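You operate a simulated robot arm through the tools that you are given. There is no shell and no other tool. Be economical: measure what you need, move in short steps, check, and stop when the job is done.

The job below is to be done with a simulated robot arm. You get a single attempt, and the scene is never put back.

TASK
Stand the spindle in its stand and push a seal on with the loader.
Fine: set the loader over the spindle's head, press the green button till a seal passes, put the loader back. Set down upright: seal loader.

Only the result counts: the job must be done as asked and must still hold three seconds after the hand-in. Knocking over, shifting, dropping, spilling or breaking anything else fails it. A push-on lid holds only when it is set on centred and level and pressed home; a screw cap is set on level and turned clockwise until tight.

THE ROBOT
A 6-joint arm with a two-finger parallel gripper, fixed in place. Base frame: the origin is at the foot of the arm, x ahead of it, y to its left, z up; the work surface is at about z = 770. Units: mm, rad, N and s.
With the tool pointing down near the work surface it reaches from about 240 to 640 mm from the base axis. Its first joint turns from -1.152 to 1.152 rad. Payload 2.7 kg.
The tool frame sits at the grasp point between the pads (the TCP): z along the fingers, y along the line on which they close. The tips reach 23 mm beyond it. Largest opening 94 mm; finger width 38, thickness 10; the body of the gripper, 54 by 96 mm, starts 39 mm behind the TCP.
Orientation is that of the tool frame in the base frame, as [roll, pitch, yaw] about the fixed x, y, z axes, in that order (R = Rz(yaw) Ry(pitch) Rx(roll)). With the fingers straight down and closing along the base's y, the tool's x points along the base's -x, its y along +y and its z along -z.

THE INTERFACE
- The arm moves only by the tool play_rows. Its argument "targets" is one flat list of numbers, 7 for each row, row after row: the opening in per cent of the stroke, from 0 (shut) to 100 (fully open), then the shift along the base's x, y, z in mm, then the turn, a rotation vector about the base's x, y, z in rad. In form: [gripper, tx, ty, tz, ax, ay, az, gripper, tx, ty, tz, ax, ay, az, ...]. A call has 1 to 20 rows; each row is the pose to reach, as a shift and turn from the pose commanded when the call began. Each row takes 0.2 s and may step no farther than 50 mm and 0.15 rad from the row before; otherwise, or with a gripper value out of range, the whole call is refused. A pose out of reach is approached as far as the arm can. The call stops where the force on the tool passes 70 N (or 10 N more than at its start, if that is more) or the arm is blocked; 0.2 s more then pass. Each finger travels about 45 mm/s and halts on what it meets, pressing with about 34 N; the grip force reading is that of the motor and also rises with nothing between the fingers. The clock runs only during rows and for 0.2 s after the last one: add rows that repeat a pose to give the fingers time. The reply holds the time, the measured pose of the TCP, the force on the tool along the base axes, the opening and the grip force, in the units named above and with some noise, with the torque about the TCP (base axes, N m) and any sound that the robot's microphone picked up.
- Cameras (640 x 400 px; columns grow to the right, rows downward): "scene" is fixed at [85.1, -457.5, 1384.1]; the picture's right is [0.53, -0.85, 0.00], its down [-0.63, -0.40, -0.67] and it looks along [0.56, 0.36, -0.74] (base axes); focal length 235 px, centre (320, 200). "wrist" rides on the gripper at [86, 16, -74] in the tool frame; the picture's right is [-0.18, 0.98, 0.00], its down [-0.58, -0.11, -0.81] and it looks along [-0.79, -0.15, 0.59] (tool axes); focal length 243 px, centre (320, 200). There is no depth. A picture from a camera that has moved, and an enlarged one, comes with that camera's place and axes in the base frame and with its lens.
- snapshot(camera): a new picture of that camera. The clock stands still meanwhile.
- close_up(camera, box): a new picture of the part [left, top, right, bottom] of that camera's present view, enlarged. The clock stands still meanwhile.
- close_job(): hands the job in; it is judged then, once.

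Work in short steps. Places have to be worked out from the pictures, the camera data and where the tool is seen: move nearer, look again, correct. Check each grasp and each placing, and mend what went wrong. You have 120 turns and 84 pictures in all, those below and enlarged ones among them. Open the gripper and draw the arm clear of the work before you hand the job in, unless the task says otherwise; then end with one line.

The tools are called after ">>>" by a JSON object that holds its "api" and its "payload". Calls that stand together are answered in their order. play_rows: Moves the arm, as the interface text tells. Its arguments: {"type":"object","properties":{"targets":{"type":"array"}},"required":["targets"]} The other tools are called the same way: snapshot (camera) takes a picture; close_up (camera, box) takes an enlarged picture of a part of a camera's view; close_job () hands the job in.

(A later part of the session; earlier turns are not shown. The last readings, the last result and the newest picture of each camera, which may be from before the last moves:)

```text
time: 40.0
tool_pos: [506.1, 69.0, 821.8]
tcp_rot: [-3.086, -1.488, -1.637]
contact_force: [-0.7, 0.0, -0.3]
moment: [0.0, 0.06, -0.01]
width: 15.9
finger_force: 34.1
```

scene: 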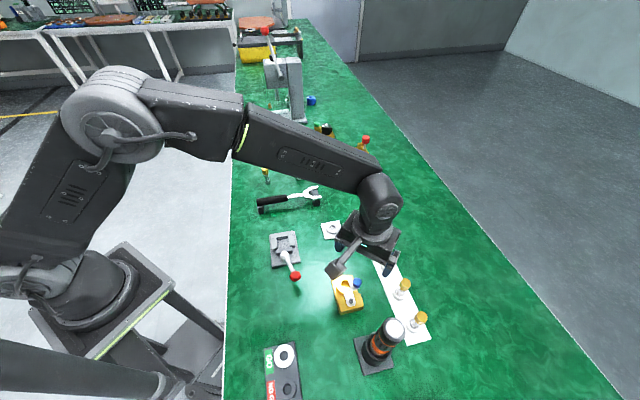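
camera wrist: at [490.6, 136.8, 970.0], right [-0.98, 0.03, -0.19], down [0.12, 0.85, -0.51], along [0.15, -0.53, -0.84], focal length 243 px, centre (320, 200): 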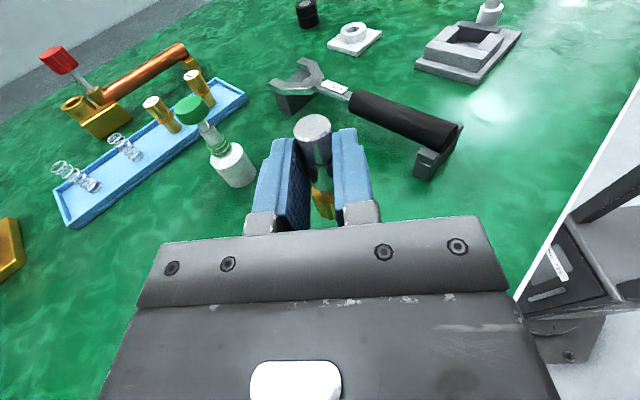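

>>> {"api": "play_rows", "payload": {"targets": [5, 0, 0, -1, 0, 0, 0, 5, 0, 0, -2, 0, 0, 0, 5, 0, 0, -2, 0, 0, 0]}}

>>> {"api": "close_up", "payload": {"camera": "scene", "box": [245, 145, 293, 190]}}

```text
time: 40.8
tool_pos: [506.3, 69.8, 822.1]
tcp_rot: [-3.056, -1.488, -1.669]
contact_force: [-2.9, -3.0, 16.8]
moment: [-0.5, 0.25, -0.04]
width: 16.0
finger_force: 34.2
```

```text
8.89 times, centred on (269, 168) of scene
camera zoom: at [84.8, -457.6, 1384.1], right [0.53, -0.85, 0.0], down [-0.63, -0.4, -0.67], along [0.56, 0.36, -0.74], focal length 2087 px, centre (773, 489)
```

zoom: 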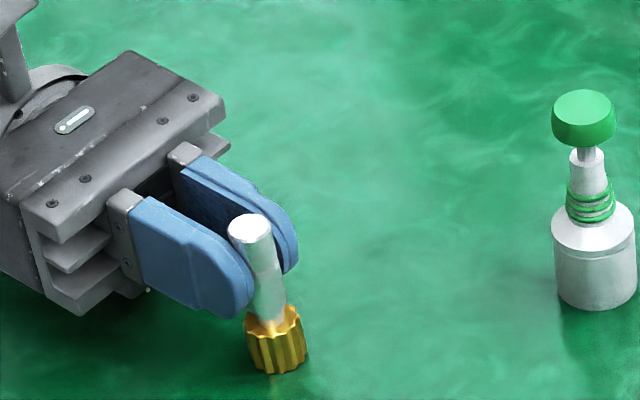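

Touching (17 N) and nearly upright. I open slowly and back off along +y.

>>> {"api": "play_rows", "payload": {"targets": [20, 0, 0, 0, 0, 0, 0, 24, 0, 0, 0, 0, 0, 0, 30, 0, 0, 0, 0, 0, 0, 45, 0, 0, 0, 0, 0, 0, 60, 0, 0, 0, 0, 0, 0, 60, 0, 0, 0, 0, 0, 0]}}

>>> {"api": "close_up", "payload": {"camera": "scene", "box": [245, 145, 293, 190]}}

```text
time: 42.2
tool_pos: [505.3, 67.9, 820.6]
tcp_rot: [-3.085, -1.487, -1.639]
contact_force: [-0.1, -0.4, -0.5]
moment: [0.0, 0.01, -0.01]
width: 56.4
finger_force: 0.1
```

```text
8.89 times, centred on (269, 168) of scene
camera zoom: at [85.1, -457.5, 1384.1], right [0.53, -0.85, 0.0], down [-0.63, -0.4, -0.67], along [0.56, 0.36, -0.74], focal length 2087 px, centre (773, 489)
```

zoom: 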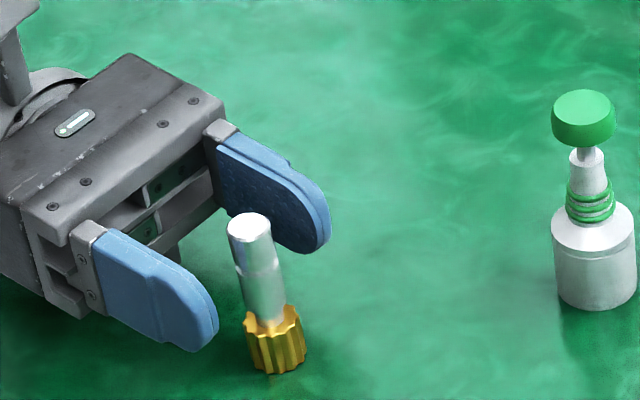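

The spindle stands knob-down on its own. I back off, rise and return the tool to pointing straight down above it.

>>> {"api": "play_rows", "payload": {"targets": [60, 0, 20, 0, 0, 0, 0, 60, 0, 45, 0, 0, 0, 0, 60, 0, 60, 5, 0, 0, 0, 60, 0, 60, 50, 0, 0, 0, 60, 0, 60, 95, 0, 0, 0, 60, 0, 50, 120, 0.14, 0, 0, 60, 0, 40, 120, 0.28, 0, 0, 60, 0, 30, 120, 0.42, 0, 0, 60, 0, 20, 120, 0.56, 0, 0, 60, 0, 20, 120, 0.7, 0, 0, 60, 0, 20, 120, 0.84, 0, 0, 60, 0, 20, 120, 0.98, 0, 0, 60, 0, 20, 120, 1.12, 0, 0, 60, 0, 20, 120, 1.26, 0, 0, 60, 0, 20, 120, 1.4, 0, 0, 60, 0, 20, 120, 1.487, 0, 0, 60, 0, 20, 120, 1.487, 0, 0]}}

>>> {"api": "snapshot", "payload": {"camera": "wrist"}}

```text
time: 45.8
tool_pos: [504.8, 89.0, 941.4]
tcp_rot: [3.131, 0.001, -1.577]
contact_force: [-1.3, 0.2, -0.1]
moment: [0.01, -0.01, 0.01]
width: 56.5
finger_force: 0.0
```

```text
38 pictures are left
camera wrist: at [490.4, 2.5, 1016.1], right [-0.98, 0.19, 0.01], down [0.12, 0.58, 0.81], along [0.15, 0.79, -0.59], focal length 243 px, centre (320, 200)
```

wrist: 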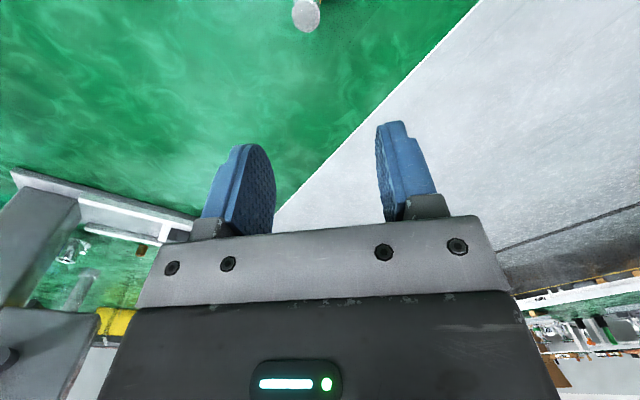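

Tip seen at about (506, 49.6). I move over it, descend around the shaft and grip.

>>> {"api": "play_rows", "payload": {"targets": [60, 0.5, -20, -20, 0, -0.01, 0, 60, 1, -39.4, -30, 0, -0.01, 0, 60, 1, -39.4, -60, 0, -0.01, 0, 60, 1, -39.4, -90, 0, -0.01, 0, 60, 1, -39.4, -113, 0, -0.01, 0, 60, 1, -39.4, -113, 0, -0.01, 0, 30, 1, -39.4, -113, 0, -0.01, 0, 5, 1, -39.4, -113, 0, -0.01, 0, 5, 1, -39.4, -113, 0, -0.01, 0, 5, 1, -39.4, -113, 0, -0.01, 0, 5, 1, -39.4, -113, 0, -0.01, 0]}}

>>> {"api": "snapshot", "payload": {"camera": "wrist"}}

```text
time: 48.2
tool_pos: [506.4, 48.7, 828.7]
tcp_rot: [3.139, 0.0, -1.575]
contact_force: [0.4, 0.2, -0.4]
moment: [-0.04, 0.0, -0.02]
width: 16.4
finger_force: 33.9
```

```text
37 pictures are left
camera wrist: at [490.6, -37.1, 903.6], right [-0.98, 0.19, 0.0], down [0.11, 0.58, 0.81], along [0.15, 0.79, -0.59], focal length 243 px, centre (320, 200)
```

wrist: 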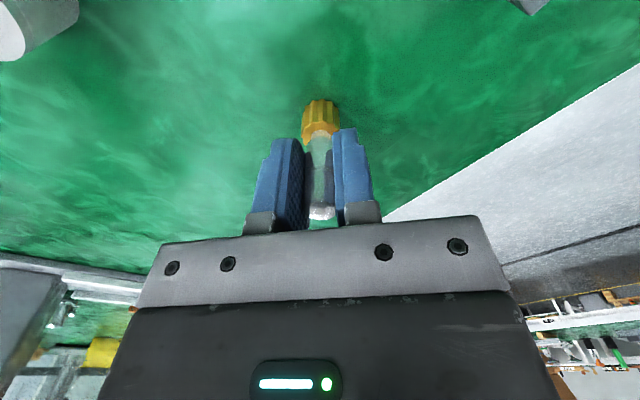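

Gripped from above. I lift and carry it over to above the stand.

>>> {"api": "play_rows", "payload": {"targets": [5, 0, 0, 35, 0, 0, 0, 5, 0, 0, 75, 0, 0, 0, 5, -5, -45, 77, 0, 0, 0, 5, -10, -90, 77, 0, 0, 0, 5, -15, -135, 77, 0, 0, 0, 5, -20, -180, 77, 0, 0, 0, 5, -25, -225, 77, 0, 0, 0, 5, -30, -270, 77, 0, 0, 0, 5, -37, -314, 70, 0, 0, 0, 5, -37, -314, 55, 0, 0, 0, 5, -37, -314, 55, 0, 0, 0]}}

>>> {"api": "snapshot", "payload": {"camera": "wrist"}}

>>> {"api": "close_up", "payload": {"camera": "scene", "box": [290, 180, 386, 260]}}

```text
time: 50.6
tool_pos: [471.1, -265.1, 882.2]
tcp_rot: [3.14, 0.001, -1.577]
contact_force: [0.4, -0.1, -0.3]
moment: [0.02, 0.01, -0.02]
width: 16.6
finger_force: 33.7
```

```text
36 pictures are left
camera wrist: at [454.7, -351.8, 958.3], right [-0.98, 0.19, 0.0], down [0.11, 0.58, 0.81], along [0.15, 0.79, -0.59], focal length 243 px, centre (320, 200)
```

wrist: 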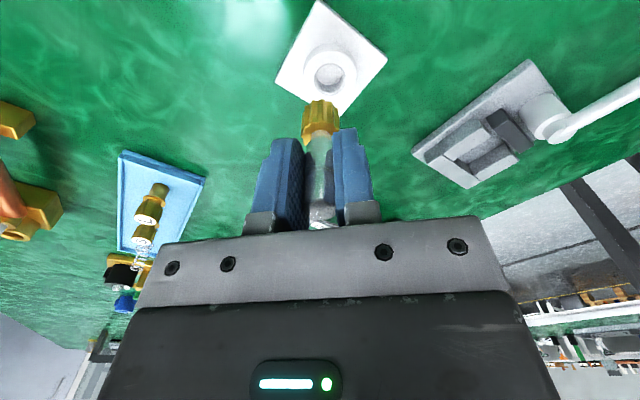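

```text
5.00 times, centred on (338, 220) of scene
camera zoom: at [85.1, -457.6, 1384.1], right [0.53, -0.85, 0.0], down [-0.63, -0.4, -0.67], along [0.56, 0.36, -0.74], focal length 1174 px, centre (230, 100)
```

zoom: 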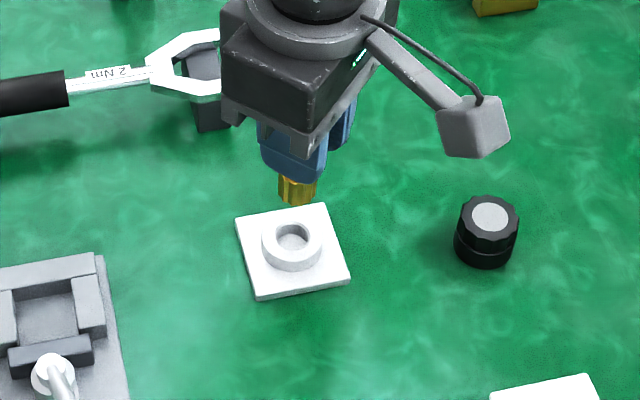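

I need the offset between knob and hole precisely, so I enlarge that part of the wrist view.

>>> {"api": "close_up", "payload": {"camera": "wrist", "box": [270, 30, 390, 150]}}

```text
3.33 times, centred on (330, 90) of wrist
camera zoom: at [454.7, -351.8, 958.3], right [-0.98, 0.19, 0.0], down [0.11, 0.58, 0.81], along [0.15, 0.79, -0.59], focal length 809 px, centre (287, 567)
```

zoom: 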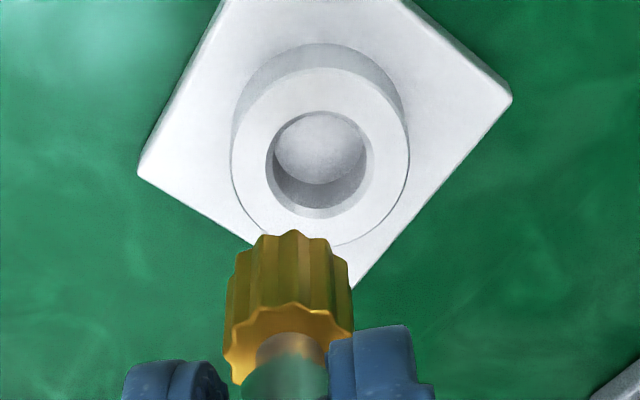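

Hole centre works out near (464.3, -263.6), knob bottom about (471, -261). I shift by (-6.6, -3), lower to just above the ring, and look again.

>>> {"api": "play_rows", "payload": {"targets": [5, -3, -1.5, 0, 0, 0, 0, 5, -6.6, -3, -5, 0, 0, 0, 5, -6.6, -3, -18, 0, 0, 0, 5, -6.6, -3, -27, 0, 0, 0, 5, -6.6, -3, -27, 0, 0, 0]}}

>>> {"api": "close_up", "payload": {"camera": "wrist", "box": [270, 40, 370, 140]}}

>>> {"api": "close_up", "payload": {"camera": "scene", "box": [312, 205, 360, 245]}}

```text
time: 51.8
tool_pos: [462.9, -266.7, 857.2]
tcp_rot: [3.138, 0.0, -1.576]
contact_force: [-0.4, -0.1, -0.4]
moment: [0.01, -0.06, -0.01]
width: 16.3
finger_force: 34.0
```

```text
4.00 times, centred on (320, 90) of wrist
camera zoom: at [447.4, -353.7, 930.9], right [-0.98, 0.19, 0.0], down [0.11, 0.58, 0.81], along [0.15, 0.79, -0.59], focal length 970 px, centre (320, 640)
```

zoom: 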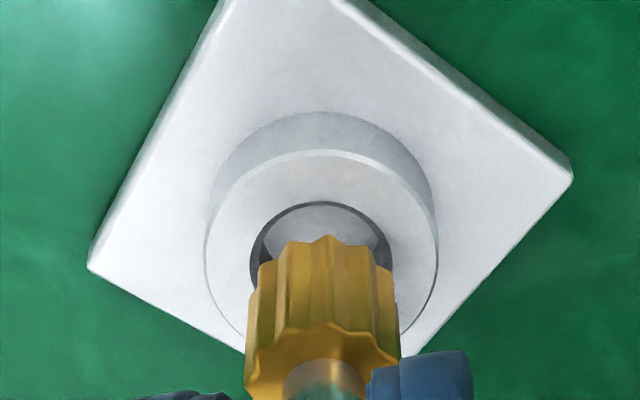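

```text
10.00 times, centred on (336, 225) of scene
camera zoom: at [85.1, -457.5, 1384.1], right [0.53, -0.85, 0.0], down [-0.63, -0.4, -0.67], along [0.56, 0.36, -0.74], focal length 2348 px, centre (160, -50)
```

zoom: 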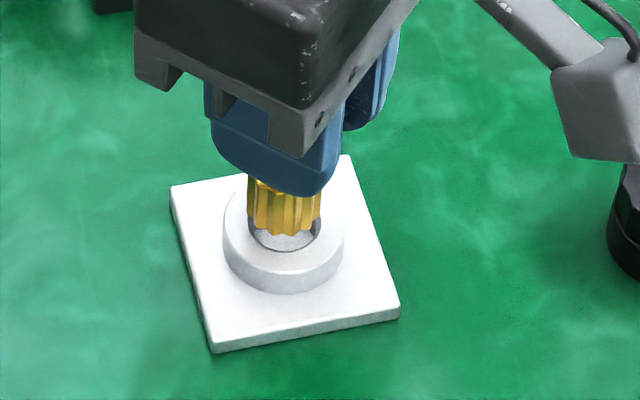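

Knob nearly coaxial with the bore; I correct by (+0.4, -0.5) and lower slowly, watching force.

>>> {"api": "play_rows", "payload": {"targets": [5, 0.4, -0.5, -3, 0, 0, 0, 5, 0.4, -0.5, -6, 0, 0, 0, 5, 0.4, -0.5, -8, 0, 0, 0, 5, 0.4, -0.5, -10, 0, 0, 0, 5, 0.4, -0.5, -12, 0, 0, 0, 5, 0.4, -0.5, -12, 0, 0, 0]}}

>>> {"api": "close_up", "payload": {"camera": "wrist", "box": [270, 40, 370, 140]}}

```text
time: 53.2
tool_pos: [464.6, -268.7, 846.9]
tcp_rot: [-3.14, -0.004, -1.576]
contact_force: [-6.8, 1.9, 29.5]
moment: [0.07, 0.31, 0.0]
width: 16.5
finger_force: 34.1
```

```text
4.00 times, centred on (320, 90) of wrist
camera zoom: at [448.1, -355.1, 922.2], right [-0.98, 0.19, 0.0], down [0.11, 0.58, 0.8], along [0.15, 0.79, -0.59], focal length 970 px, centre (320, 640)
```

zoom: 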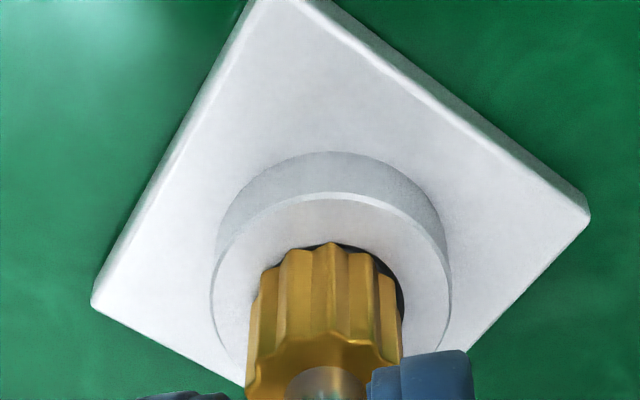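

The knob's edge rests on the ring; a gap shows on the -x side. I lift 3 mm, shift (-0.9, +0.3) and try again.

>>> {"api": "play_rows", "payload": {"targets": [5, 0, 0, 4, 0, 0, 0, 5, -0.9, 0.3, 4, 0, 0, 0, 5, -0.9, 0.3, 2, 0, 0, 0, 5, -0.9, 0.3, 0, 0, 0, 0, 5, -0.9, 0.3, -2, 0, 0, 0, 5, -0.9, 0.3, -4, 0, 0, 0, 5, -0.9, 0.3, -4, 0, 0, 0]}}

>>> {"api": "close_up", "payload": {"camera": "wrist", "box": [280, 60, 360, 140]}}

```text
time: 54.8
tool_pos: [462.8, -267.8, 841.9]
tcp_rot: [-3.14, -0.002, -1.578]
contact_force: [-6.2, 1.9, 30.4]
moment: [0.12, 0.52, -0.01]
width: 16.6
finger_force: 34.4
```

```text
5.00 times, centred on (320, 100) of wrist
camera zoom: at [446.7, -354.4, 917.4], right [-0.98, 0.19, 0.0], down [0.11, 0.58, 0.81], along [0.15, 0.79, -0.59], focal length 1213 px, centre (320, 700)
```

zoom: 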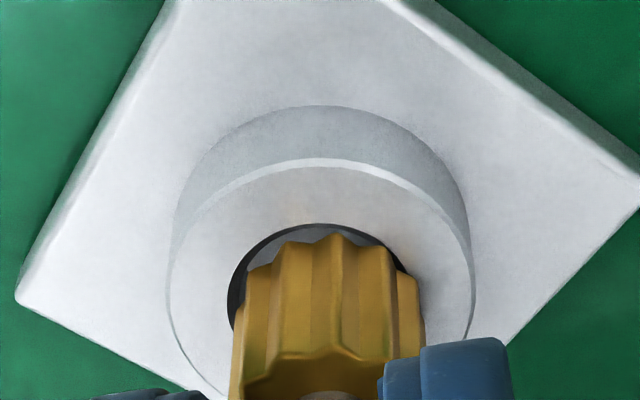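

The knob has entered partly and rubs on the -x side. I shift (+0.5, -0.4) and go down further.

>>> {"api": "play_rows", "payload": {"targets": [5, 0, 0, 1.5, 0, 0, 0, 5, 0.6, -0.4, 1.5, 0, 0, 0, 5, 0.6, -0.4, 0, 0, 0, 0, 5, 0.6, -0.4, -2, 0, 0, 0, 5, 0.6, -0.4, -4, 0, 0, 0, 5, 0.6, -0.4, -6, 0, 0, 0, 5, 0.6, -0.4, -6, 0, 0, 0]}}

>>> {"api": "close_up", "payload": {"camera": "wrist", "box": [280, 60, 360, 140]}}

```text
time: 56.4
tool_pos: [463.1, -268.2, 834.8]
tcp_rot: [-3.14, -0.001, -1.576]
contact_force: [-8.7, 0.0, 28.8]
moment: [0.11, 0.39, 0.03]
width: 16.5
finger_force: 34.3
```

```text
5.00 times, centred on (320, 100) of wrist
camera zoom: at [447.1, -354.4, 910.6], right [-0.98, 0.19, 0.0], down [0.11, 0.58, 0.81], along [0.15, 0.79, -0.59], focal length 1213 px, centre (320, 700)
```

zoom: 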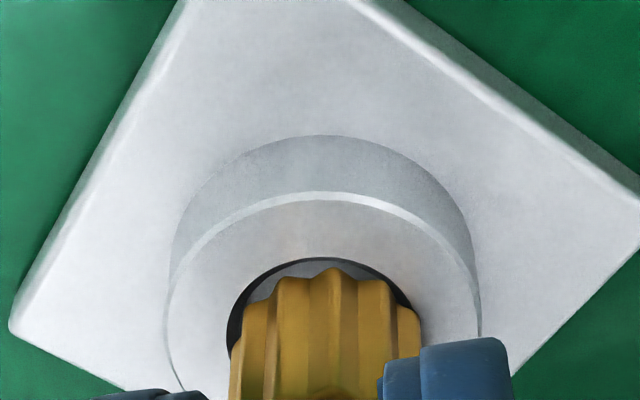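

About 12 mm in, with 29 N. I press slightly more to tell whether it's the floor.

>>> {"api": "play_rows", "payload": {"targets": [5, 0.3, 0, -1, 0, 0, 0, 5, 0.3, 0, -2, 0, 0, 0, 5, 0.3, 0, -2, 0, 0, 0]}}

>>> {"api": "close_up", "payload": {"camera": "scene", "box": [312, 205, 360, 245]}}

```text
time: 57.2
tool_pos: [464.1, -268.7, 834.4]
tcp_rot: [-3.137, -0.003, -1.577]
contact_force: [-14.7, 1.8, 40.0]
moment: [0.29, 0.55, 0.09]
width: 16.1
finger_force: 33.9
```

```text
10.00 times, centred on (336, 225) of scene
camera zoom: at [84.2, -457.2, 1384.3], right [0.53, -0.85, 0.0], down [-0.63, -0.4, -0.67], along [0.57, 0.36, -0.74], focal length 2348 px, centre (160, -50)
```

zoom: 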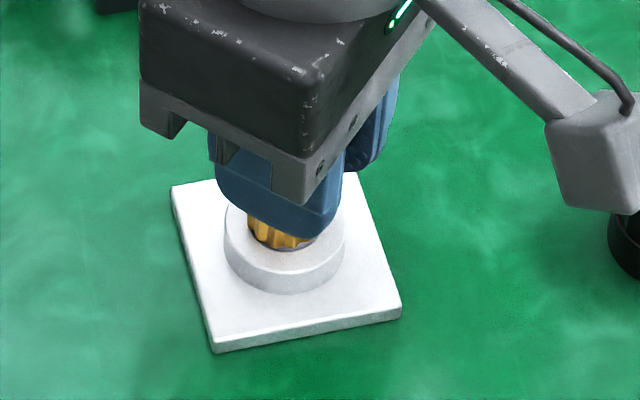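

It sits on the floor of the socket. I release and rise straight up to inspect.

>>> {"api": "play_rows", "payload": {"targets": [5, 0, 0, 1, 0, 0, 0, 22, 0, 0, 1, 0, 0, 0, 30, 0, 0, 1, 0, 0, 0, 60, 0, 0, 1, 0, 0, 0, 60, 0, 0, 1, 0, 0, 0, 60, 0, 0, 1, 0, 0, 0, 60, 0, 0, 30, 0, 0, 0, 60, 0, 0, 70, 0, 0, 0, 60, 0, 10, 100, 0, 0, 0, 60, 0, 40, 100, 0, 0, 0, 60, 0, 40, 100, 0, 0, 0]}}

>>> {"api": "snapshot", "payload": {"camera": "wrist"}}

>>> {"api": "close_up", "payload": {"camera": "scene", "box": [312, 195, 360, 245]}}

```text
time: 59.6
tool_pos: [463.7, -228.7, 931.9]
tcp_rot: [3.14, 0.0, -1.576]
contact_force: [0.8, 0.4, 0.6]
moment: [0.0, 0.02, 0.02]
width: 56.2
finger_force: 0.1
```

```text
27 pictures are left
camera wrist: at [448.0, -314.7, 1006.8], right [-0.98, 0.19, 0.0], down [0.11, 0.58, 0.81], along [0.15, 0.79, -0.59], focal length 243 px, centre (320, 200)
```

wrist: 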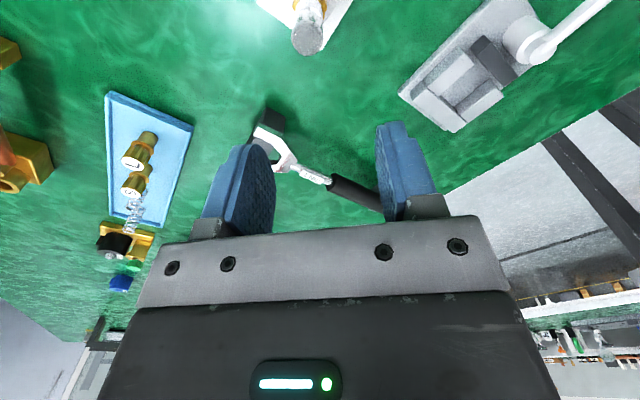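

```text
8.00 times, centred on (336, 220) of scene
camera zoom: at [85.1, -457.5, 1384.1], right [0.53, -0.85, 0.0], down [-0.63, -0.4, -0.67], along [0.56, 0.36, -0.74], focal length 1879 px, centre (192, 40)
```

zoom: 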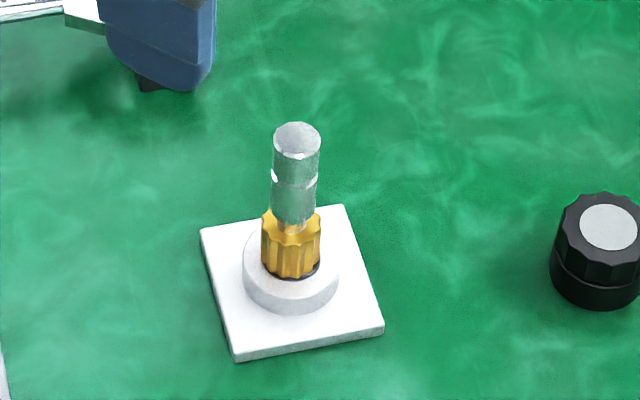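

The spindle is seated upright, knob in the socket, groove up. The loader is too tall for a top grip (button would hit the palm), so I'll take it from the side, tool pointing (+x, -y). I fly back and turn the yaw.

>>> {"api": "play_rows", "payload": {"targets": [60, 10, 35, 8, 0, 0, 0.12, 60, 20, 72, 8, 0, 0, 0.24, 60, 30, 110, 8, 0, 0, 0.36, 60, 40, 150, 8, 0, 0, 0.48, 60, 50, 190, 8, 0, 0, 0.6, 60, 62, 230, 8, 0, 0, 0.72, 60, 71, 269, 8, 0, 0, 0.79, 80, 71, 269, 8, -0.1, -0.1, 0.79]}}

```text
time: 61.4
tool_pos: [534.6, 40.8, 939.6]
tcp_rot: [-3.088, -0.127, -0.788]
contact_force: [-0.4, 0.3, -0.3]
moment: [0.0, -0.03, 0.0]
width: 74.9
finger_force: 0.0
```

Now tilt down to near-horizontal (75°) in that direction.

>>> {"api": "play_rows", "payload": {"targets": [80, 0, 0, -5, -0.097, -0.088, 0, 80, 0, 0, -10, -0.195, -0.177, 0, 80, 0, 0, -15, -0.292, -0.265, 0, 80, 0, 0, -20, -0.39, -0.354, 0, 80, 0, 0, -25, -0.487, -0.442, 0, 80, 0, 0, -30, -0.585, -0.531, 0, 80, 0, 0, -35, -0.682, -0.619, 0, 80, 0, 0, -40, -0.78, -0.708, 0, 80, 0, 0, -40, -0.877, -0.796, 0, 80, 0, 0, -40, -0.877, -0.796, 0]}}

>>> {"api": "snapshot", "payload": {"camera": "wrist"}}

```text
time: 63.6
tool_pos: [533.3, 40.3, 900.4]
tcp_rot: [3.034, -1.309, -0.66]
contact_force: [0.4, 0.5, -0.3]
moment: [-0.01, -0.04, 0.01]
width: 75.2
finger_force: 0.1
```

```text
25 pictures are left
camera wrist: at [489.9, 66.1, 1004.1], right [-0.72, -0.68, -0.15], down [-0.6, 0.71, -0.36], along [0.35, -0.17, -0.92], focal length 243 px, centre (320, 200)
```

wrist: 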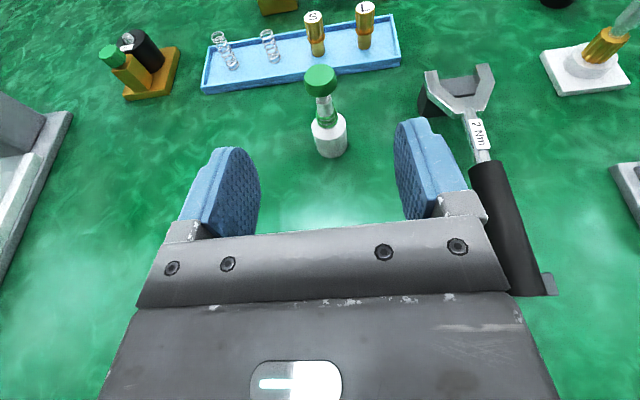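

The view is clear: loader near (615, -34), approach lane free of the wrench. I level the tool's small skew and lower to a stand-off behind the loader.

>>> {"api": "play_rows", "payload": {"targets": [80, 11, -8, -35, 0.02, -0.0195, -0.0075, 80, 22, -16, -70, 0.02, -0.0195, -0.0075, 80, 22, -16, -99, 0.02, -0.0195, -0.0075, 80, 22, -16, -99, 0.02, -0.0195, -0.0075]}}

>>> {"api": "snapshot", "payload": {"camera": "wrist"}}

```text
time: 64.6
tool_pos: [556.1, 25.4, 804.7]
tcp_rot: [-3.135, -1.318, -0.779]
contact_force: [-41.8, 1.8, 55.8]
moment: [2.11, 3.88, 1.57]
width: 75.4
finger_force: 0.1
```

```text
24 pictures are left
camera wrist: at [509.4, 49.2, 908.0], right [-0.72, -0.67, -0.18], down [-0.59, 0.73, -0.36], along [0.37, -0.16, -0.92], focal length 243 px, centre (320, 200)
```

wrist: 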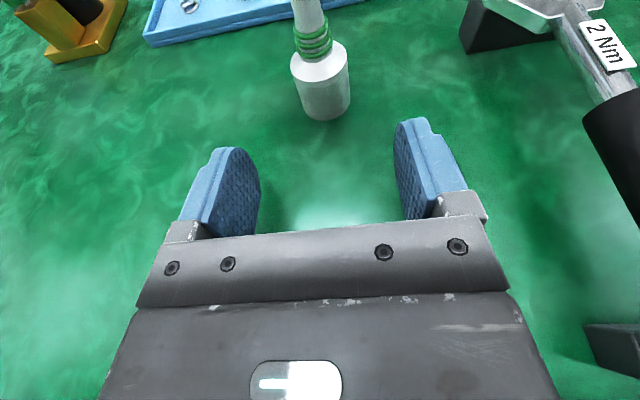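

Something on the gripper's underside touches the table (56 N). I raise at once and ease the tilt to 60° for more clearance.

>>> {"api": "play_rows", "payload": {"targets": [80, 0, 0, 20, 0, 0, 0, 80, 0, 0, 30, 0, 0, 0, 80, 0, 0, 30, 0.095, 0.095, 0, 80, 0, 0, 30, 0.19, 0.19, 0, 80, 0, 0, 30, 0.19, 0.19, 0]}}

>>> {"api": "close_up", "payload": {"camera": "scene", "box": [230, 110, 340, 190]}}

```text
time: 65.8
tool_pos: [556.5, 23.7, 830.5]
tcp_rot: [-3.137, -1.039, -0.777]
contact_force: [0.1, 0.2, -0.5]
moment: [0.01, -0.01, 0.02]
width: 75.4
finger_force: 0.0
```

```text
5.00 times, centred on (285, 150) of scene
camera zoom: at [85.1, -457.5, 1384.1], right [0.53, -0.85, 0.0], down [-0.63, -0.4, -0.67], along [0.56, 0.36, -0.74], focal length 1174 px, centre (495, 450)
```

zoom: 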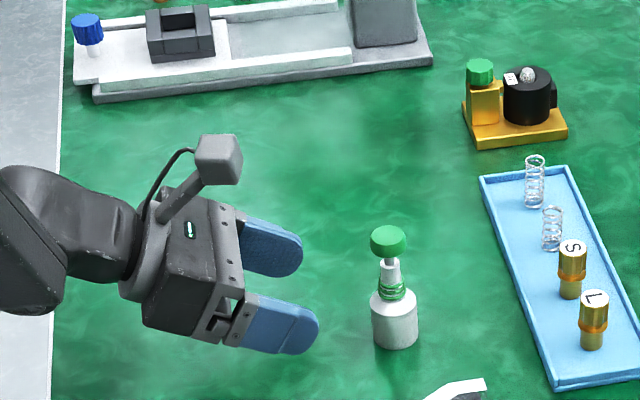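

Clear now. I lower to z≈803 and slide forward around the loader's body.

>>> {"api": "play_rows", "payload": {"targets": [80, 0, 0, -15, 0, 0, 0, 80, 0, 0, -27, 0, 0, 0, 80, 14, -14, -27, 0, 0, 0, 80, 28, -28, -27, 0, 0, 0, 80, 42, -41, -27, 0, 0, 0, 80, 55, -54, -27, 0, 0, 0, 80, 55, -54, -27, 0, 0, 0]}}

>>> {"api": "snapshot", "payload": {"camera": "wrist"}}

```text
time: 67.4
tool_pos: [610.6, -29.4, 805.4]
tcp_rot: [-3.135, -1.04, -0.779]
contact_force: [0.5, 0.4, 0.5]
moment: [0.01, -0.02, -0.01]
width: 75.2
finger_force: 0.1
```

```text
22 pictures are left
camera wrist: at [585.9, -26.4, 917.8], right [-0.75, -0.64, -0.16], down [-0.63, 0.77, -0.09], along [0.18, 0.03, -0.98], focal length 243 px, centre (320, 200)
```

wrist: 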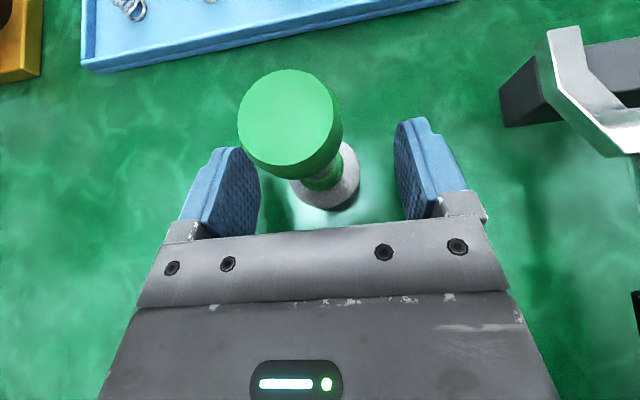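

Loader axis sits at about (612.5, -33), within the fingers. I centre by about 1 mm and close.

>>> {"api": "play_rows", "payload": {"targets": [60, -0.7, -0.7, 0, 0, 0, 0, 45, -0.7, -0.7, 0, 0, 0, 0, 38, -0.7, -0.7, 0, 0, 0, 0, 30, -0.7, -0.7, 0, 0, 0, 0, 25, -0.7, -0.7, 0, 0, 0, 0, 25, -0.7, -0.7, 0, 0, 0, 0, 25, -0.7, -0.7, 0, 0, 0, 0]}}

```text
time: 69.0
tool_pos: [610.8, -29.9, 804.2]
tcp_rot: [-3.137, -1.04, -0.778]
contact_force: [0.5, -0.3, 0.4]
moment: [-0.03, -0.01, 0.01]
width: 34.5
finger_force: 33.7
```

Loader gripped (34.5 mm). I lift it and carry it level to beside and above the spindle, to measure their offset with the wrist camera.

>>> {"api": "play_rows", "payload": {"targets": [25, 0, 0, 20, 0, 0, 0, 25, -5, -2, 55, 0, 0, 0, 25, -20, -15, 90, 0, 0, 0, 25, -45, -42, 101, 0, 0, 0, 25, -70, -70, 101, 0, 0, 0, 25, -95, -98, 101, 0, 0, 0, 25, -120, -126, 101, 0, 0, 0, 25, -145, -152, 101, 0, 0, 0, 25, -157, -168, 101, 0, 0, 0, 25, -157, -168, 101, 0, 0, 0]}}

>>> {"api": "snapshot", "payload": {"camera": "wrist"}}

>>> {"api": "snapshot", "payload": {"camera": "scene"}}

```text
time: 71.2
tool_pos: [451.4, -198.0, 903.9]
tcp_rot: [-3.137, -1.04, -0.776]
contact_force: [-0.2, 0.3, -1.2]
moment: [0.0, 0.01, -0.01]
width: 34.4
finger_force: 34.2
```

```text
21 pictures are left
camera wrist: at [427.2, -195.1, 1017.5], right [-0.75, -0.64, -0.16], down [-0.63, 0.77, -0.09], along [0.18, 0.03, -0.98], focal length 243 px, centre (320, 200)
```

wrist: 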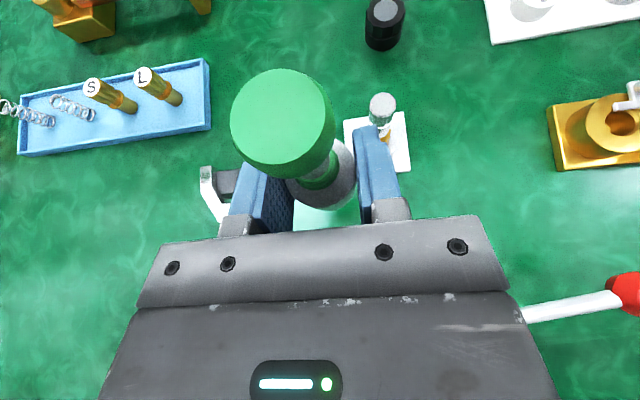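

```text
20 pictures are left
```

scene: 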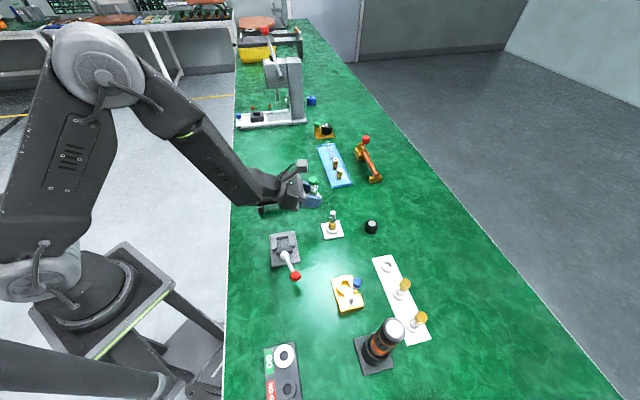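

Spindle tip computes to about (464.8, -268.5), agreeing with where I released it. I enlarge to fix the loader's axis relative to the tool.

>>> {"api": "close_up", "payload": {"camera": "wrist", "box": [220, 60, 420, 220]}}

>>> {"api": "close_up", "payload": {"camera": "scene", "box": [290, 165, 350, 240]}}

```text
2.50 times, centred on (320, 140) of wrist
camera zoom: at [427.2, -195.1, 1017.5], right [-0.75, -0.64, -0.16], down [-0.63, 0.77, -0.09], along [0.18, 0.03, -0.98], focal length 606 px, centre (320, 350)
```

zoom: 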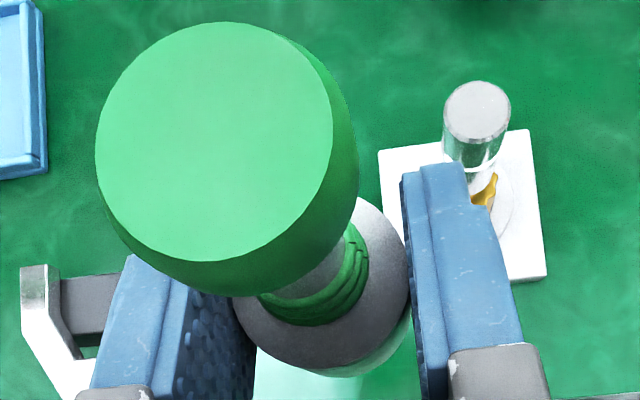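

```text
5.33 times, centred on (320, 202) of scene
camera zoom: at [85.1, -457.5, 1384.1], right [0.53, -0.85, 0.0], down [-0.63, -0.4, -0.67], along [0.56, 0.36, -0.74], focal length 1252 px, centre (320, 187)
```

zoom: 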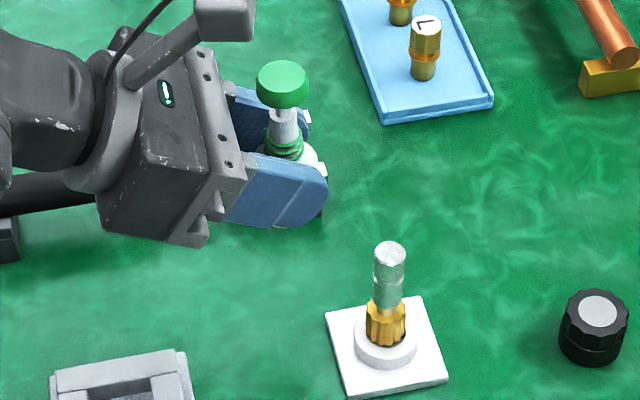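

The numbers suggest the spindle's tip is higher than expected (≈860), so the knob may have slipped up in my grip instead of entering the socket. I check with a strong enlargement.

>>> {"api": "close_up", "payload": {"camera": "scene", "box": [320, 208, 346, 242]}}

```text
11.76 times, centred on (333, 225) of scene
camera zoom: at [85.1, -457.5, 1384.1], right [0.53, -0.85, 0.0], down [-0.63, -0.4, -0.67], along [0.56, 0.36, -0.74], focal length 2763 px, centre (167, -94)
```

zoom: 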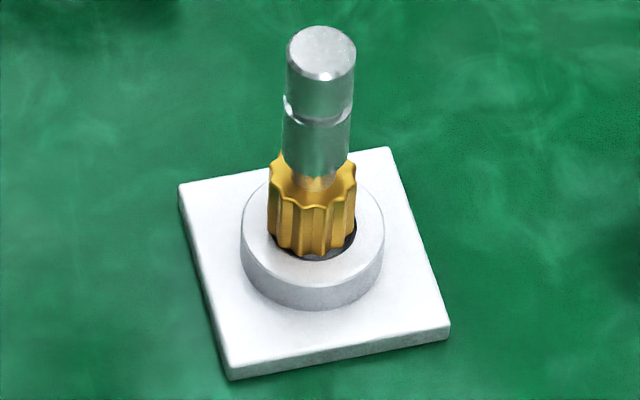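

The knob is only slightly in the socket, so it must be seated first. I take the loader back to its spot by the reverse path.

>>> {"api": "play_rows", "payload": {"targets": [25, 12, 16, 0, 0, 0, 0, 25, 37, 42, 0, 0, 0, 0, 25, 62, 70, 0, 0, 0, 0, 25, 87, 98, 0, 0, 0, 0, 25, 112, 126, 0, 0, 0, 0, 25, 137, 153, -10, 0, 0, 0, 25, 152, 166, -45, 0, 0, 0, 25, 158, 168, -75, 0, 0, 0, 25, 159, 168.5, -92, 0, 0, 0, 25, 159, 168.5, -92, 0, 0, 0]}}

```text
time: 73.4
tool_pos: [611.6, -27.9, 812.7]
tcp_rot: [-3.136, -1.04, -0.778]
contact_force: [0.0, 0.2, -1.2]
moment: [-0.02, 0.01, 0.01]
width: 34.4
finger_force: 34.2
```

Nearly there; I lower the last millimetres to contact at the original spot.

>>> {"api": "play_rows", "payload": {"targets": [25, -0.6, -1.8, -4, 0, 0, 0, 25, -0.6, -1.8, -7, 0, 0, 0, 25, -0.6, -1.8, -8.3, 0, 0, 0, 25, -0.6, -1.8, -8.6, 0, 0, 0, 25, -0.6, -1.8, -8.6, 0, 0, 0]}}

```text
time: 74.6
tool_pos: [611.5, -29.3, 804.8]
tcp_rot: [-3.134, -1.043, -0.779]
contact_force: [-2.9, 1.5, 3.5]
moment: [0.01, 0.17, -0.06]
width: 34.2
finger_force: 34.1
```

Loader is touching down softly. I release, back off and bring the tool upright again.

>>> {"api": "play_rows", "payload": {"targets": [38, 0, 0, 0, 0, 0, 0, 45, 0, 0, 0, 0, 0, 0, 75, 0, 0, 0, 0, 0, 0, 75, 0, 0, 0, 0, 0, 0, 75, -20, 19, 0, 0, 0, 0, 75, -45, 44, 5, 0, 0, 0, 75, -60, 58, 30, 0, 0, 0, 75, -60, 58, 75, 0, 0, 0, 75, -60, 58, 115, 0.1, 0.1, 0, 75, -60, 58, 115, 0.2, 0.2, 0, 75, -60, 50, 115, 0.3, 0.3, 0, 75, -60, 30, 115, 0.4, 0.4, 0, 75, -60, 0, 115, 0.5, 0.5, 0, 75, -70, -35, 115, 0.6, 0.6, 0, 75, -85, -70, 115, 0.7, 0.7, 0, 75, -95, -105, 115, 0.731, 0.739, 0, 75, -102, -140, 115, 0.731, 0.739, 0, 75, -106, -175, 115, 0.731, 0.739, 0, 60, -106, -200, 115, 0.731, 0.739, 0, 60, -106, -200, 115, 0.731, 0.739, 0]}}

>>> {"api": "snapshot", "payload": {"camera": "wrist"}}

>>> {"api": "close_up", "payload": {"camera": "scene", "box": [270, 140, 360, 240]}}

```text
time: 78.8
tool_pos: [507.4, -231.6, 918.2]
tcp_rot: [-3.135, -0.002, -0.779]
contact_force: [-0.5, -0.2, -0.3]
moment: [-0.01, -0.01, 0.01]
width: 56.4
finger_force: 0.1
```

```text
16 pictures are left
camera wrist: at [557.1, -303.4, 994.2], right [-0.82, -0.57, -0.01], down [-0.34, 0.48, 0.81], along [-0.46, 0.66, -0.59], focal length 243 px, centre (320, 200)
```

wrist: 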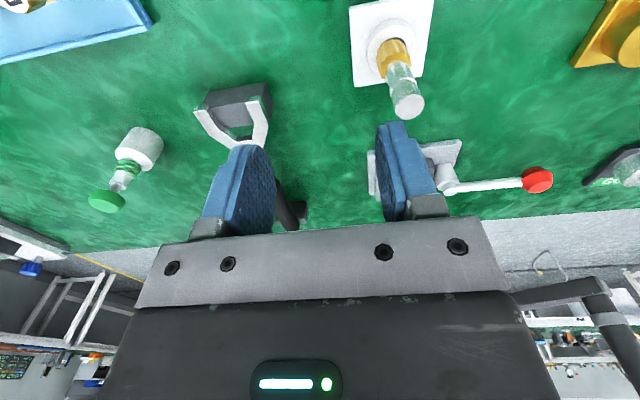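

```text
4.00 times, centred on (315, 190) of scene
camera zoom: at [85.1, -457.6, 1384.1], right [0.53, -0.85, 0.0], down [-0.63, -0.4, -0.67], along [0.56, 0.36, -0.74], focal length 939 px, centre (340, 240)
```

zoom: 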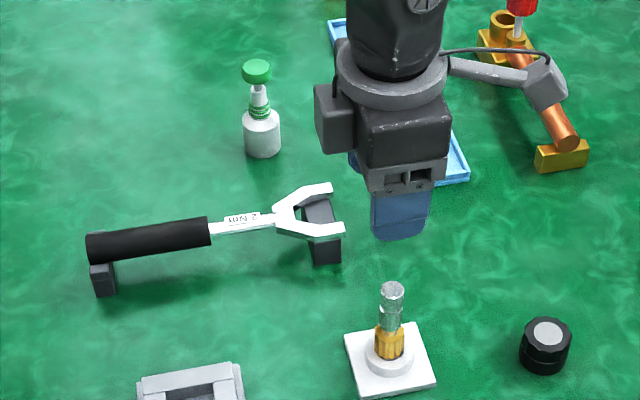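

Consistent measurements: spindle at (464.3, -264), tip z≈860, so the knob is barely in. I grip the shaft again from above.

>>> {"api": "play_rows", "payload": {"targets": [60, -21, -16, 0, 0, 0, 0, 60, -43, -32.4, 0, 0, 0, 0, 60, -43, -32.4, -30, 0, 0, 0, 60, -43, -32.4, -60, 0, 0, 0, 60, -43, -32.4, -78, 0, 0, 0, 40, -43, -32.4, -78, 0, 0, 0, 24, -43, -32.4, -78, 0, 0, 0, 18, -43, -32.4, -78, 0, 0, 0, 10, -43, -32.4, -78, 0, 0, 0, 5, -43, -32.4, -78, 0, 0, 0, 5, -43, -32.4, -78, 0, 0, 0]}}

>>> {"api": "close_up", "payload": {"camera": "wrist", "box": [270, 60, 370, 160]}}

```text
time: 81.2
tool_pos: [463.4, -262.6, 840.6]
tcp_rot: [-3.133, -0.002, -0.781]
contact_force: [0.8, -0.2, 0.4]
moment: [0.04, 0.04, 0.02]
width: 16.3
finger_force: 34.4
```

```text
4.00 times, centred on (320, 110) of wrist
camera zoom: at [514.3, -335.4, 916.6], right [-0.82, -0.57, -0.01], down [-0.34, 0.48, 0.81], along [-0.46, 0.66, -0.59], focal length 970 px, centre (320, 560)
```

zoom: 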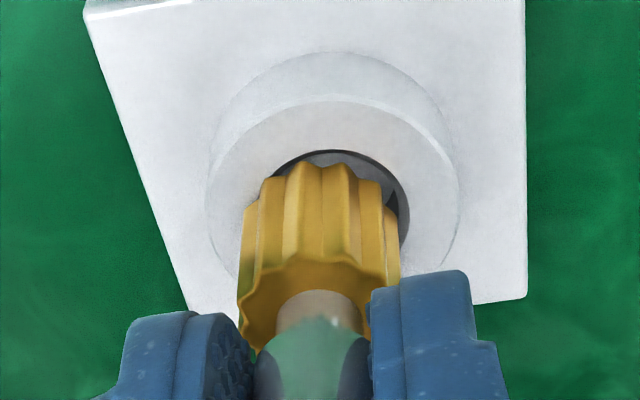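

The knob sits off-centre by roughly 2 mm: gap on the right and near sides. I lift 3 mm, shift (-0.3, -2.2) and lower gently.

>>> {"api": "play_rows", "payload": {"targets": [5, 0, 0, 3, 0, 0, 0, 5, -0.3, -2.2, 3, 0, 0, 0, 5, -0.3, -2.2, 2, 0, 0, 0, 5, -0.3, -2.2, 0.5, 0, 0, 0, 5, -0.3, -2.2, -1, 0, 0, 0, 5, -0.3, -2.2, -2, 0, 0, 0, 5, -0.3, -2.2, -2, 0, 0, 0]}}

>>> {"api": "close_up", "payload": {"camera": "wrist", "box": [270, 60, 370, 160]}}

```text
time: 82.8
tool_pos: [463.1, -265.8, 840.7]
tcp_rot: [-3.134, -0.004, -0.779]
contact_force: [-5.4, 6.3, 25.6]
moment: [0.14, 0.46, -0.04]
width: 16.1
finger_force: 33.8
```

```text
4.00 times, centred on (320, 110) of wrist
camera zoom: at [513.6, -338.2, 916.8], right [-0.82, -0.57, -0.01], down [-0.34, 0.48, 0.8], along [-0.45, 0.66, -0.59], focal length 970 px, centre (320, 560)
```

zoom: 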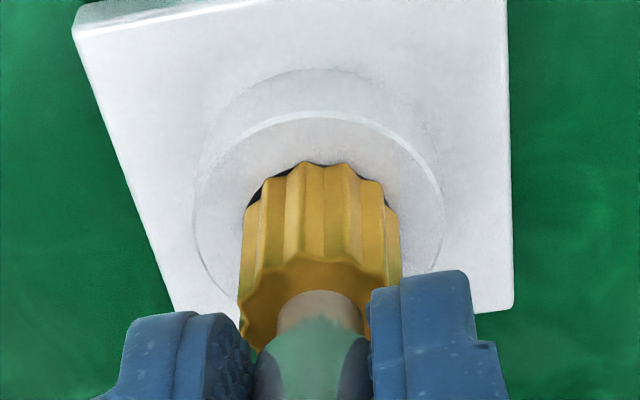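

Now slightly overshot toward -y (contact force on the -x,-y side). I lift 2 mm, shift (+0.3, +0.6), and lower.

>>> {"api": "play_rows", "payload": {"targets": [5, 0, 0, 2, 0, 0, 0, 5, 0.3, 0.6, 2, 0, 0, 0, 5, 0.3, 0.6, 0.5, 0, 0, 0, 5, 0.3, 0.6, -1, 0, 0, 0, 5, 0.3, 0.6, -2.5, 0, 0, 0, 5, 0.3, 0.6, -2.5, 0, 0, 0]}}

```text
time: 84.2
tool_pos: [463.7, -265.7, 840.1]
tcp_rot: [-3.136, -0.007, -0.78]
contact_force: [-6.5, -5.1, 28.7]
moment: [-0.38, 0.27, -0.03]
width: 16.3
finger_force: 34.5
```

I search with a small lateral circle under light down pressure, watching for a drop.

>>> {"api": "play_rows", "payload": {"targets": [5, -0.4, -0.3, 0, 0, 0, 0, 5, -0.8, -0.3, -0.5, 0, 0, 0, 5, -0.8, 0.1, -1, 0, 0, 0, 5, -0.4, 0.3, -1, 0, 0, 0, 5, 0, 0.1, -1.5, 0, 0, 0, 5, 0, -0.4, -1.5, 0, 0, 0, 5, -0.4, -0.6, -2, 0, 0, 0, 5, -0.4, -0.2, -2, 0, 0, 0, 5, -0.4, -0.2, -2, 0, 0, 0]}}

>>> {"api": "close_up", "payload": {"camera": "wrist", "box": [270, 60, 370, 160]}}

```text
time: 86.2
tool_pos: [463.4, -266.3, 837.4]
tcp_rot: [-3.136, -0.007, -0.779]
contact_force: [-1.5, -2.6, 25.9]
moment: [-0.3, 0.21, 0.05]
width: 16.9
finger_force: 33.6
```

```text
4.00 times, centred on (320, 110) of wrist
camera zoom: at [513.7, -337.9, 912.5], right [-0.82, -0.57, -0.01], down [-0.35, 0.48, 0.8], along [-0.45, 0.66, -0.6], focal length 970 px, centre (320, 560)
```

zoom: 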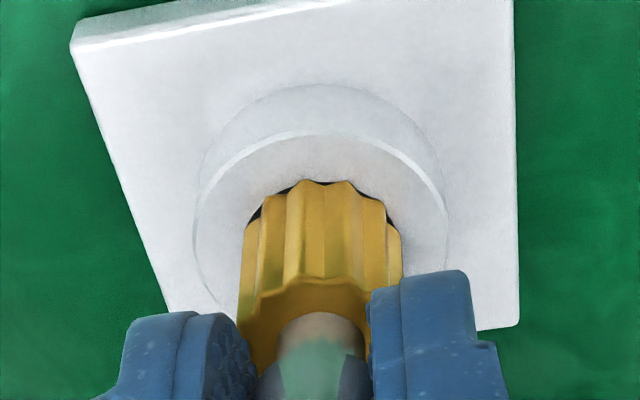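

The knob seems flush with the near rim while side gaps are even; I shift about 0.9 mm to the far side (-0.5, +0.75) and press lightly.

>>> {"api": "play_rows", "payload": {"targets": [5, 0, 0, 2, 0, 0, 0, 5, -0.5, 0.75, 2, 0, 0, 0, 5, -0.5, 0.75, 1, 0, 0, 0, 5, -0.5, 0.75, 0, 0, 0, 0, 5, -0.5, 0.75, -1, 0, 0, 0, 5, -0.5, 0.75, -2, 0, 0, 0, 5, -0.5, 0.75, -3, 0, 0, 0, 5, -0.5, 0.75, -3, 0, 0, 0]}}

>>> {"api": "close_up", "payload": {"camera": "wrist", "box": [270, 60, 370, 160]}}

```text
time: 88.0
tool_pos: [462.5, -265.8, 835.0]
tcp_rot: [-3.135, -0.008, -0.78]
contact_force: [-7.8, 1.4, 38.9]
moment: [-0.09, 0.6, -0.01]
width: 16.6
finger_force: 33.8
```

```text
4.00 times, centred on (320, 110) of wrist
camera zoom: at [513.0, -337.1, 910.6], right [-0.82, -0.57, -0.01], down [-0.35, 0.49, 0.8], along [-0.45, 0.66, -0.6], focal length 970 px, centre (320, 560)
```

zoom: 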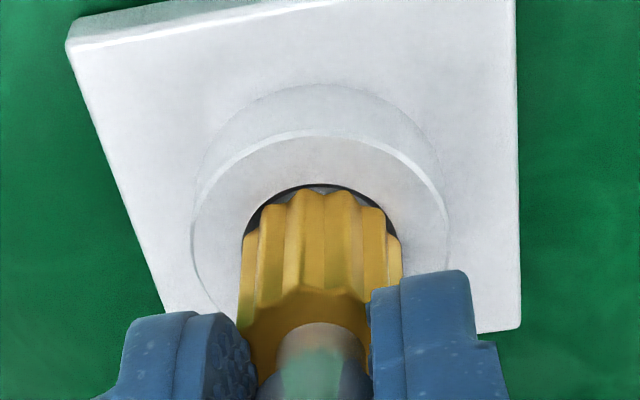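

Moments tell the rim still bears on the -x,-y side. I lift, shift (+0.6, +0.2) and press lightly to read the contact point again.

>>> {"api": "play_rows", "payload": {"targets": [5, 0, 0, 3, 0, 0, 0, 5, 0.6, 0.2, 3, 0, 0, 0, 5, 0.6, 0.2, 2, 0, 0, 0, 5, 0.6, 0.2, 1, 0, 0, 0, 5, 0.6, 0.2, 0, 0, 0, 0, 5, 0.6, 0.2, -1, 0, 0, 0, 5, 0.6, 0.2, -1, 0, 0, 0]}}

```text
time: 89.6
tool_pos: [462.6, -265.1, 834.4]
tcp_rot: [-3.135, -0.006, -0.78]
contact_force: [-16.5, 0.7, 48.5]
moment: [-0.02, 0.84, -0.02]
width: 16.4
finger_force: 34.1
```

Large sideways reaction now, maybe it is inside the bore and bottoming. I check with a picture.

>>> {"api": "close_up", "payload": {"camera": "wrist", "box": [270, 60, 370, 160]}}

```text
4.00 times, centred on (320, 110) of wrist
camera zoom: at [513.2, -337.0, 910.5], right [-0.82, -0.57, -0.01], down [-0.35, 0.49, 0.8], along [-0.45, 0.66, -0.6], focal length 970 px, centre (320, 560)
```

zoom: 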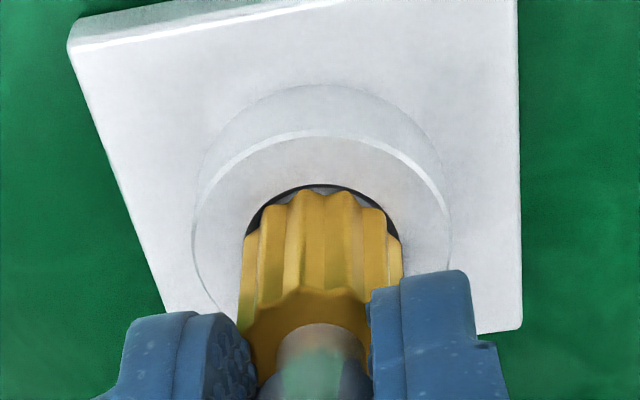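

The knob is captured by the chamfer but will not enter at 48 N: the bore (≈20.6 mm) is smaller than the knob (23 mm), so the stand is meant for the stem, with the knob — the head — up, and the wide loader goes over the knob. I lift it out and take it back to the free area to turn it over again.

>>> {"api": "play_rows", "payload": {"targets": [5, 0, 0, 10, 0, 0, 0, 5, 0, 0, 40, 0, 0, 0, 5, 2, 15, 66, 0, 0, -0.1, 5, 7, 55, 66, 0, 0, -0.2, 5, 12, 97, 66, 0, 0, -0.3, 5, 17, 139, 66, 0, 0, -0.4, 5, 23, 181, 66, 0, 0, -0.5, 5, 29, 223, 66, 0, 0, -0.6, 5, 36, 265, 66, 0, 0, -0.7, 5, 42, 307, 66, 0, 0, -0.79, 5, 42, 330, 66, 0, 0, -0.79, 5, 42, 330, 66, 0, 0, -0.79]}}

>>> {"api": "snapshot", "payload": {"camera": "scene"}}

```text
time: 92.2
tool_pos: [506.0, 67.7, 896.2]
tcp_rot: [-3.136, -0.003, -1.571]
contact_force: [-0.3, -0.7, -0.8]
moment: [0.0, 0.0, 0.01]
width: 16.5
finger_force: 34.4
```

```text
9 pictures are left
```

scene: 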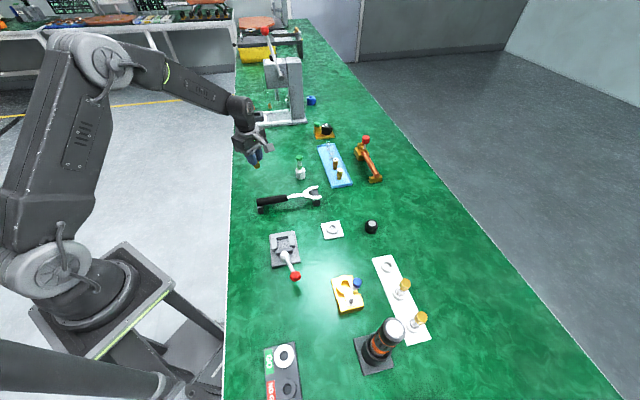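

Now tilt 60° (tool pointing -y, knob leading) and lower until the knob's edge touches the table.

>>> {"api": "play_rows", "payload": {"targets": [5, 0, 0, 0, -0.14, 0, 0, 5, 0, 0, 0, -0.28, 0, 0, 5, 0, 0, 0, -0.42, 0, 0, 5, 0, 0, 0, -0.56, 0, 0, 5, 0, 0, 0, -0.7, 0, 0, 5, 0, 0, -10, -0.84, 0, 0, 5, 0, 0, -30, -0.96, 0, 0, 5, 0, 0, -60, -1.047, 0, 0, 5, 0, 0, -78, -1.047, 0, 0, 5, 0, 0, -83, -1.047, 0, 0, 5, 0, 0, -86, -1.047, 0, 0, 5, 0, 0, -86, -1.047, 0, 0]}}

```text
time: 94.8
tool_pos: [504.9, 66.6, 810.2]
tcp_rot: [-3.139, -1.048, -1.57]
contact_force: [-0.4, 0.6, -1.3]
moment: [0.02, 0.01, 0.02]
width: 16.3
finger_force: 33.8
```

>>> {"api": "play_rows", "payload": {"targets": [5, 0, 0, -2, 0, 0, 0, 5, 0, 0, -4, 0, 0, 0, 5, 0, 0, -6, 0, 0, 0, 5, 0, 0, -7, 0, 0, 0, 5, 0, 0, -7, 0, 0, 0]}}

```text
time: 96.0
tool_pos: [504.1, 65.1, 803.9]
tcp_rot: [-3.138, -1.048, -1.569]
contact_force: [0.9, -0.5, -0.8]
moment: [0.01, -0.02, 0.0]
width: 16.3
finger_force: 33.4
```

No touch yet; a few millimetres more.

>>> {"api": "play_rows", "payload": {"targets": [5, 0, 0, -1.5, 0, 0, 0, 5, 0, 0, -3, 0, 0, 0, 5, 0, 0, -4, 0, 0, 0, 5, 0, 0, -4, 0, 0, 0]}}

>>> {"api": "snapshot", "payload": {"camera": "wrist"}}

```text
time: 97.0
tool_pos: [505.5, 66.0, 800.8]
tcp_rot: [-3.131, -1.052, -1.573]
contact_force: [-4.9, 1.3, 23.1]
moment: [-0.79, 0.15, -0.18]
width: 16.4
finger_force: 34.1
```

```text
8 pictures are left
camera wrist: at [489.0, 87.6, 914.7], right [-0.98, 0.09, -0.16], down [0.1, 0.99, -0.1], along [0.15, -0.12, -0.98], focal length 243 px, centre (320, 200)
```

wrist: 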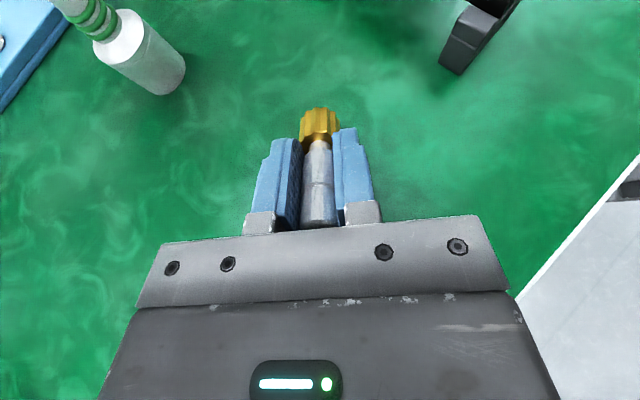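

Knob touches (23 N). I open just a little so the spindle drops flat between the fingers.

>>> {"api": "play_rows", "payload": {"targets": [22, 0, 0, 0.5, 0, 0, 0, 26, 0, 0, 0.5, 0, 0, 0, 30, 0, 0, 0.5, 0, 0, 0, 34, 0, 0, 0.5, 0, 0, 0, 34, 0, 0, 0.5, 0, 0, 0, 34, 0, 0, 0.5, 0, 0, 0]}}

>>> {"api": "snapshot", "payload": {"camera": "wrist"}}

```text
time: 98.4
tool_pos: [503.8, 65.0, 800.3]
tcp_rot: [-3.138, -1.049, -1.567]
contact_force: [-0.2, 0.1, 0.6]
moment: [0.01, -0.01, 0.0]
width: 32.4
finger_force: 0.0
```

```text
7 pictures are left
camera wrist: at [488.9, 86.9, 913.0], right [-0.98, 0.09, -0.16], down [0.1, 0.99, -0.1], along [0.15, -0.12, -0.98], focal length 243 px, centre (320, 200)
```

wrist: 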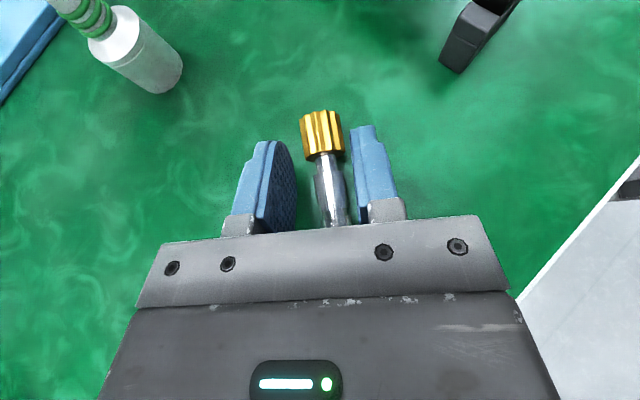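

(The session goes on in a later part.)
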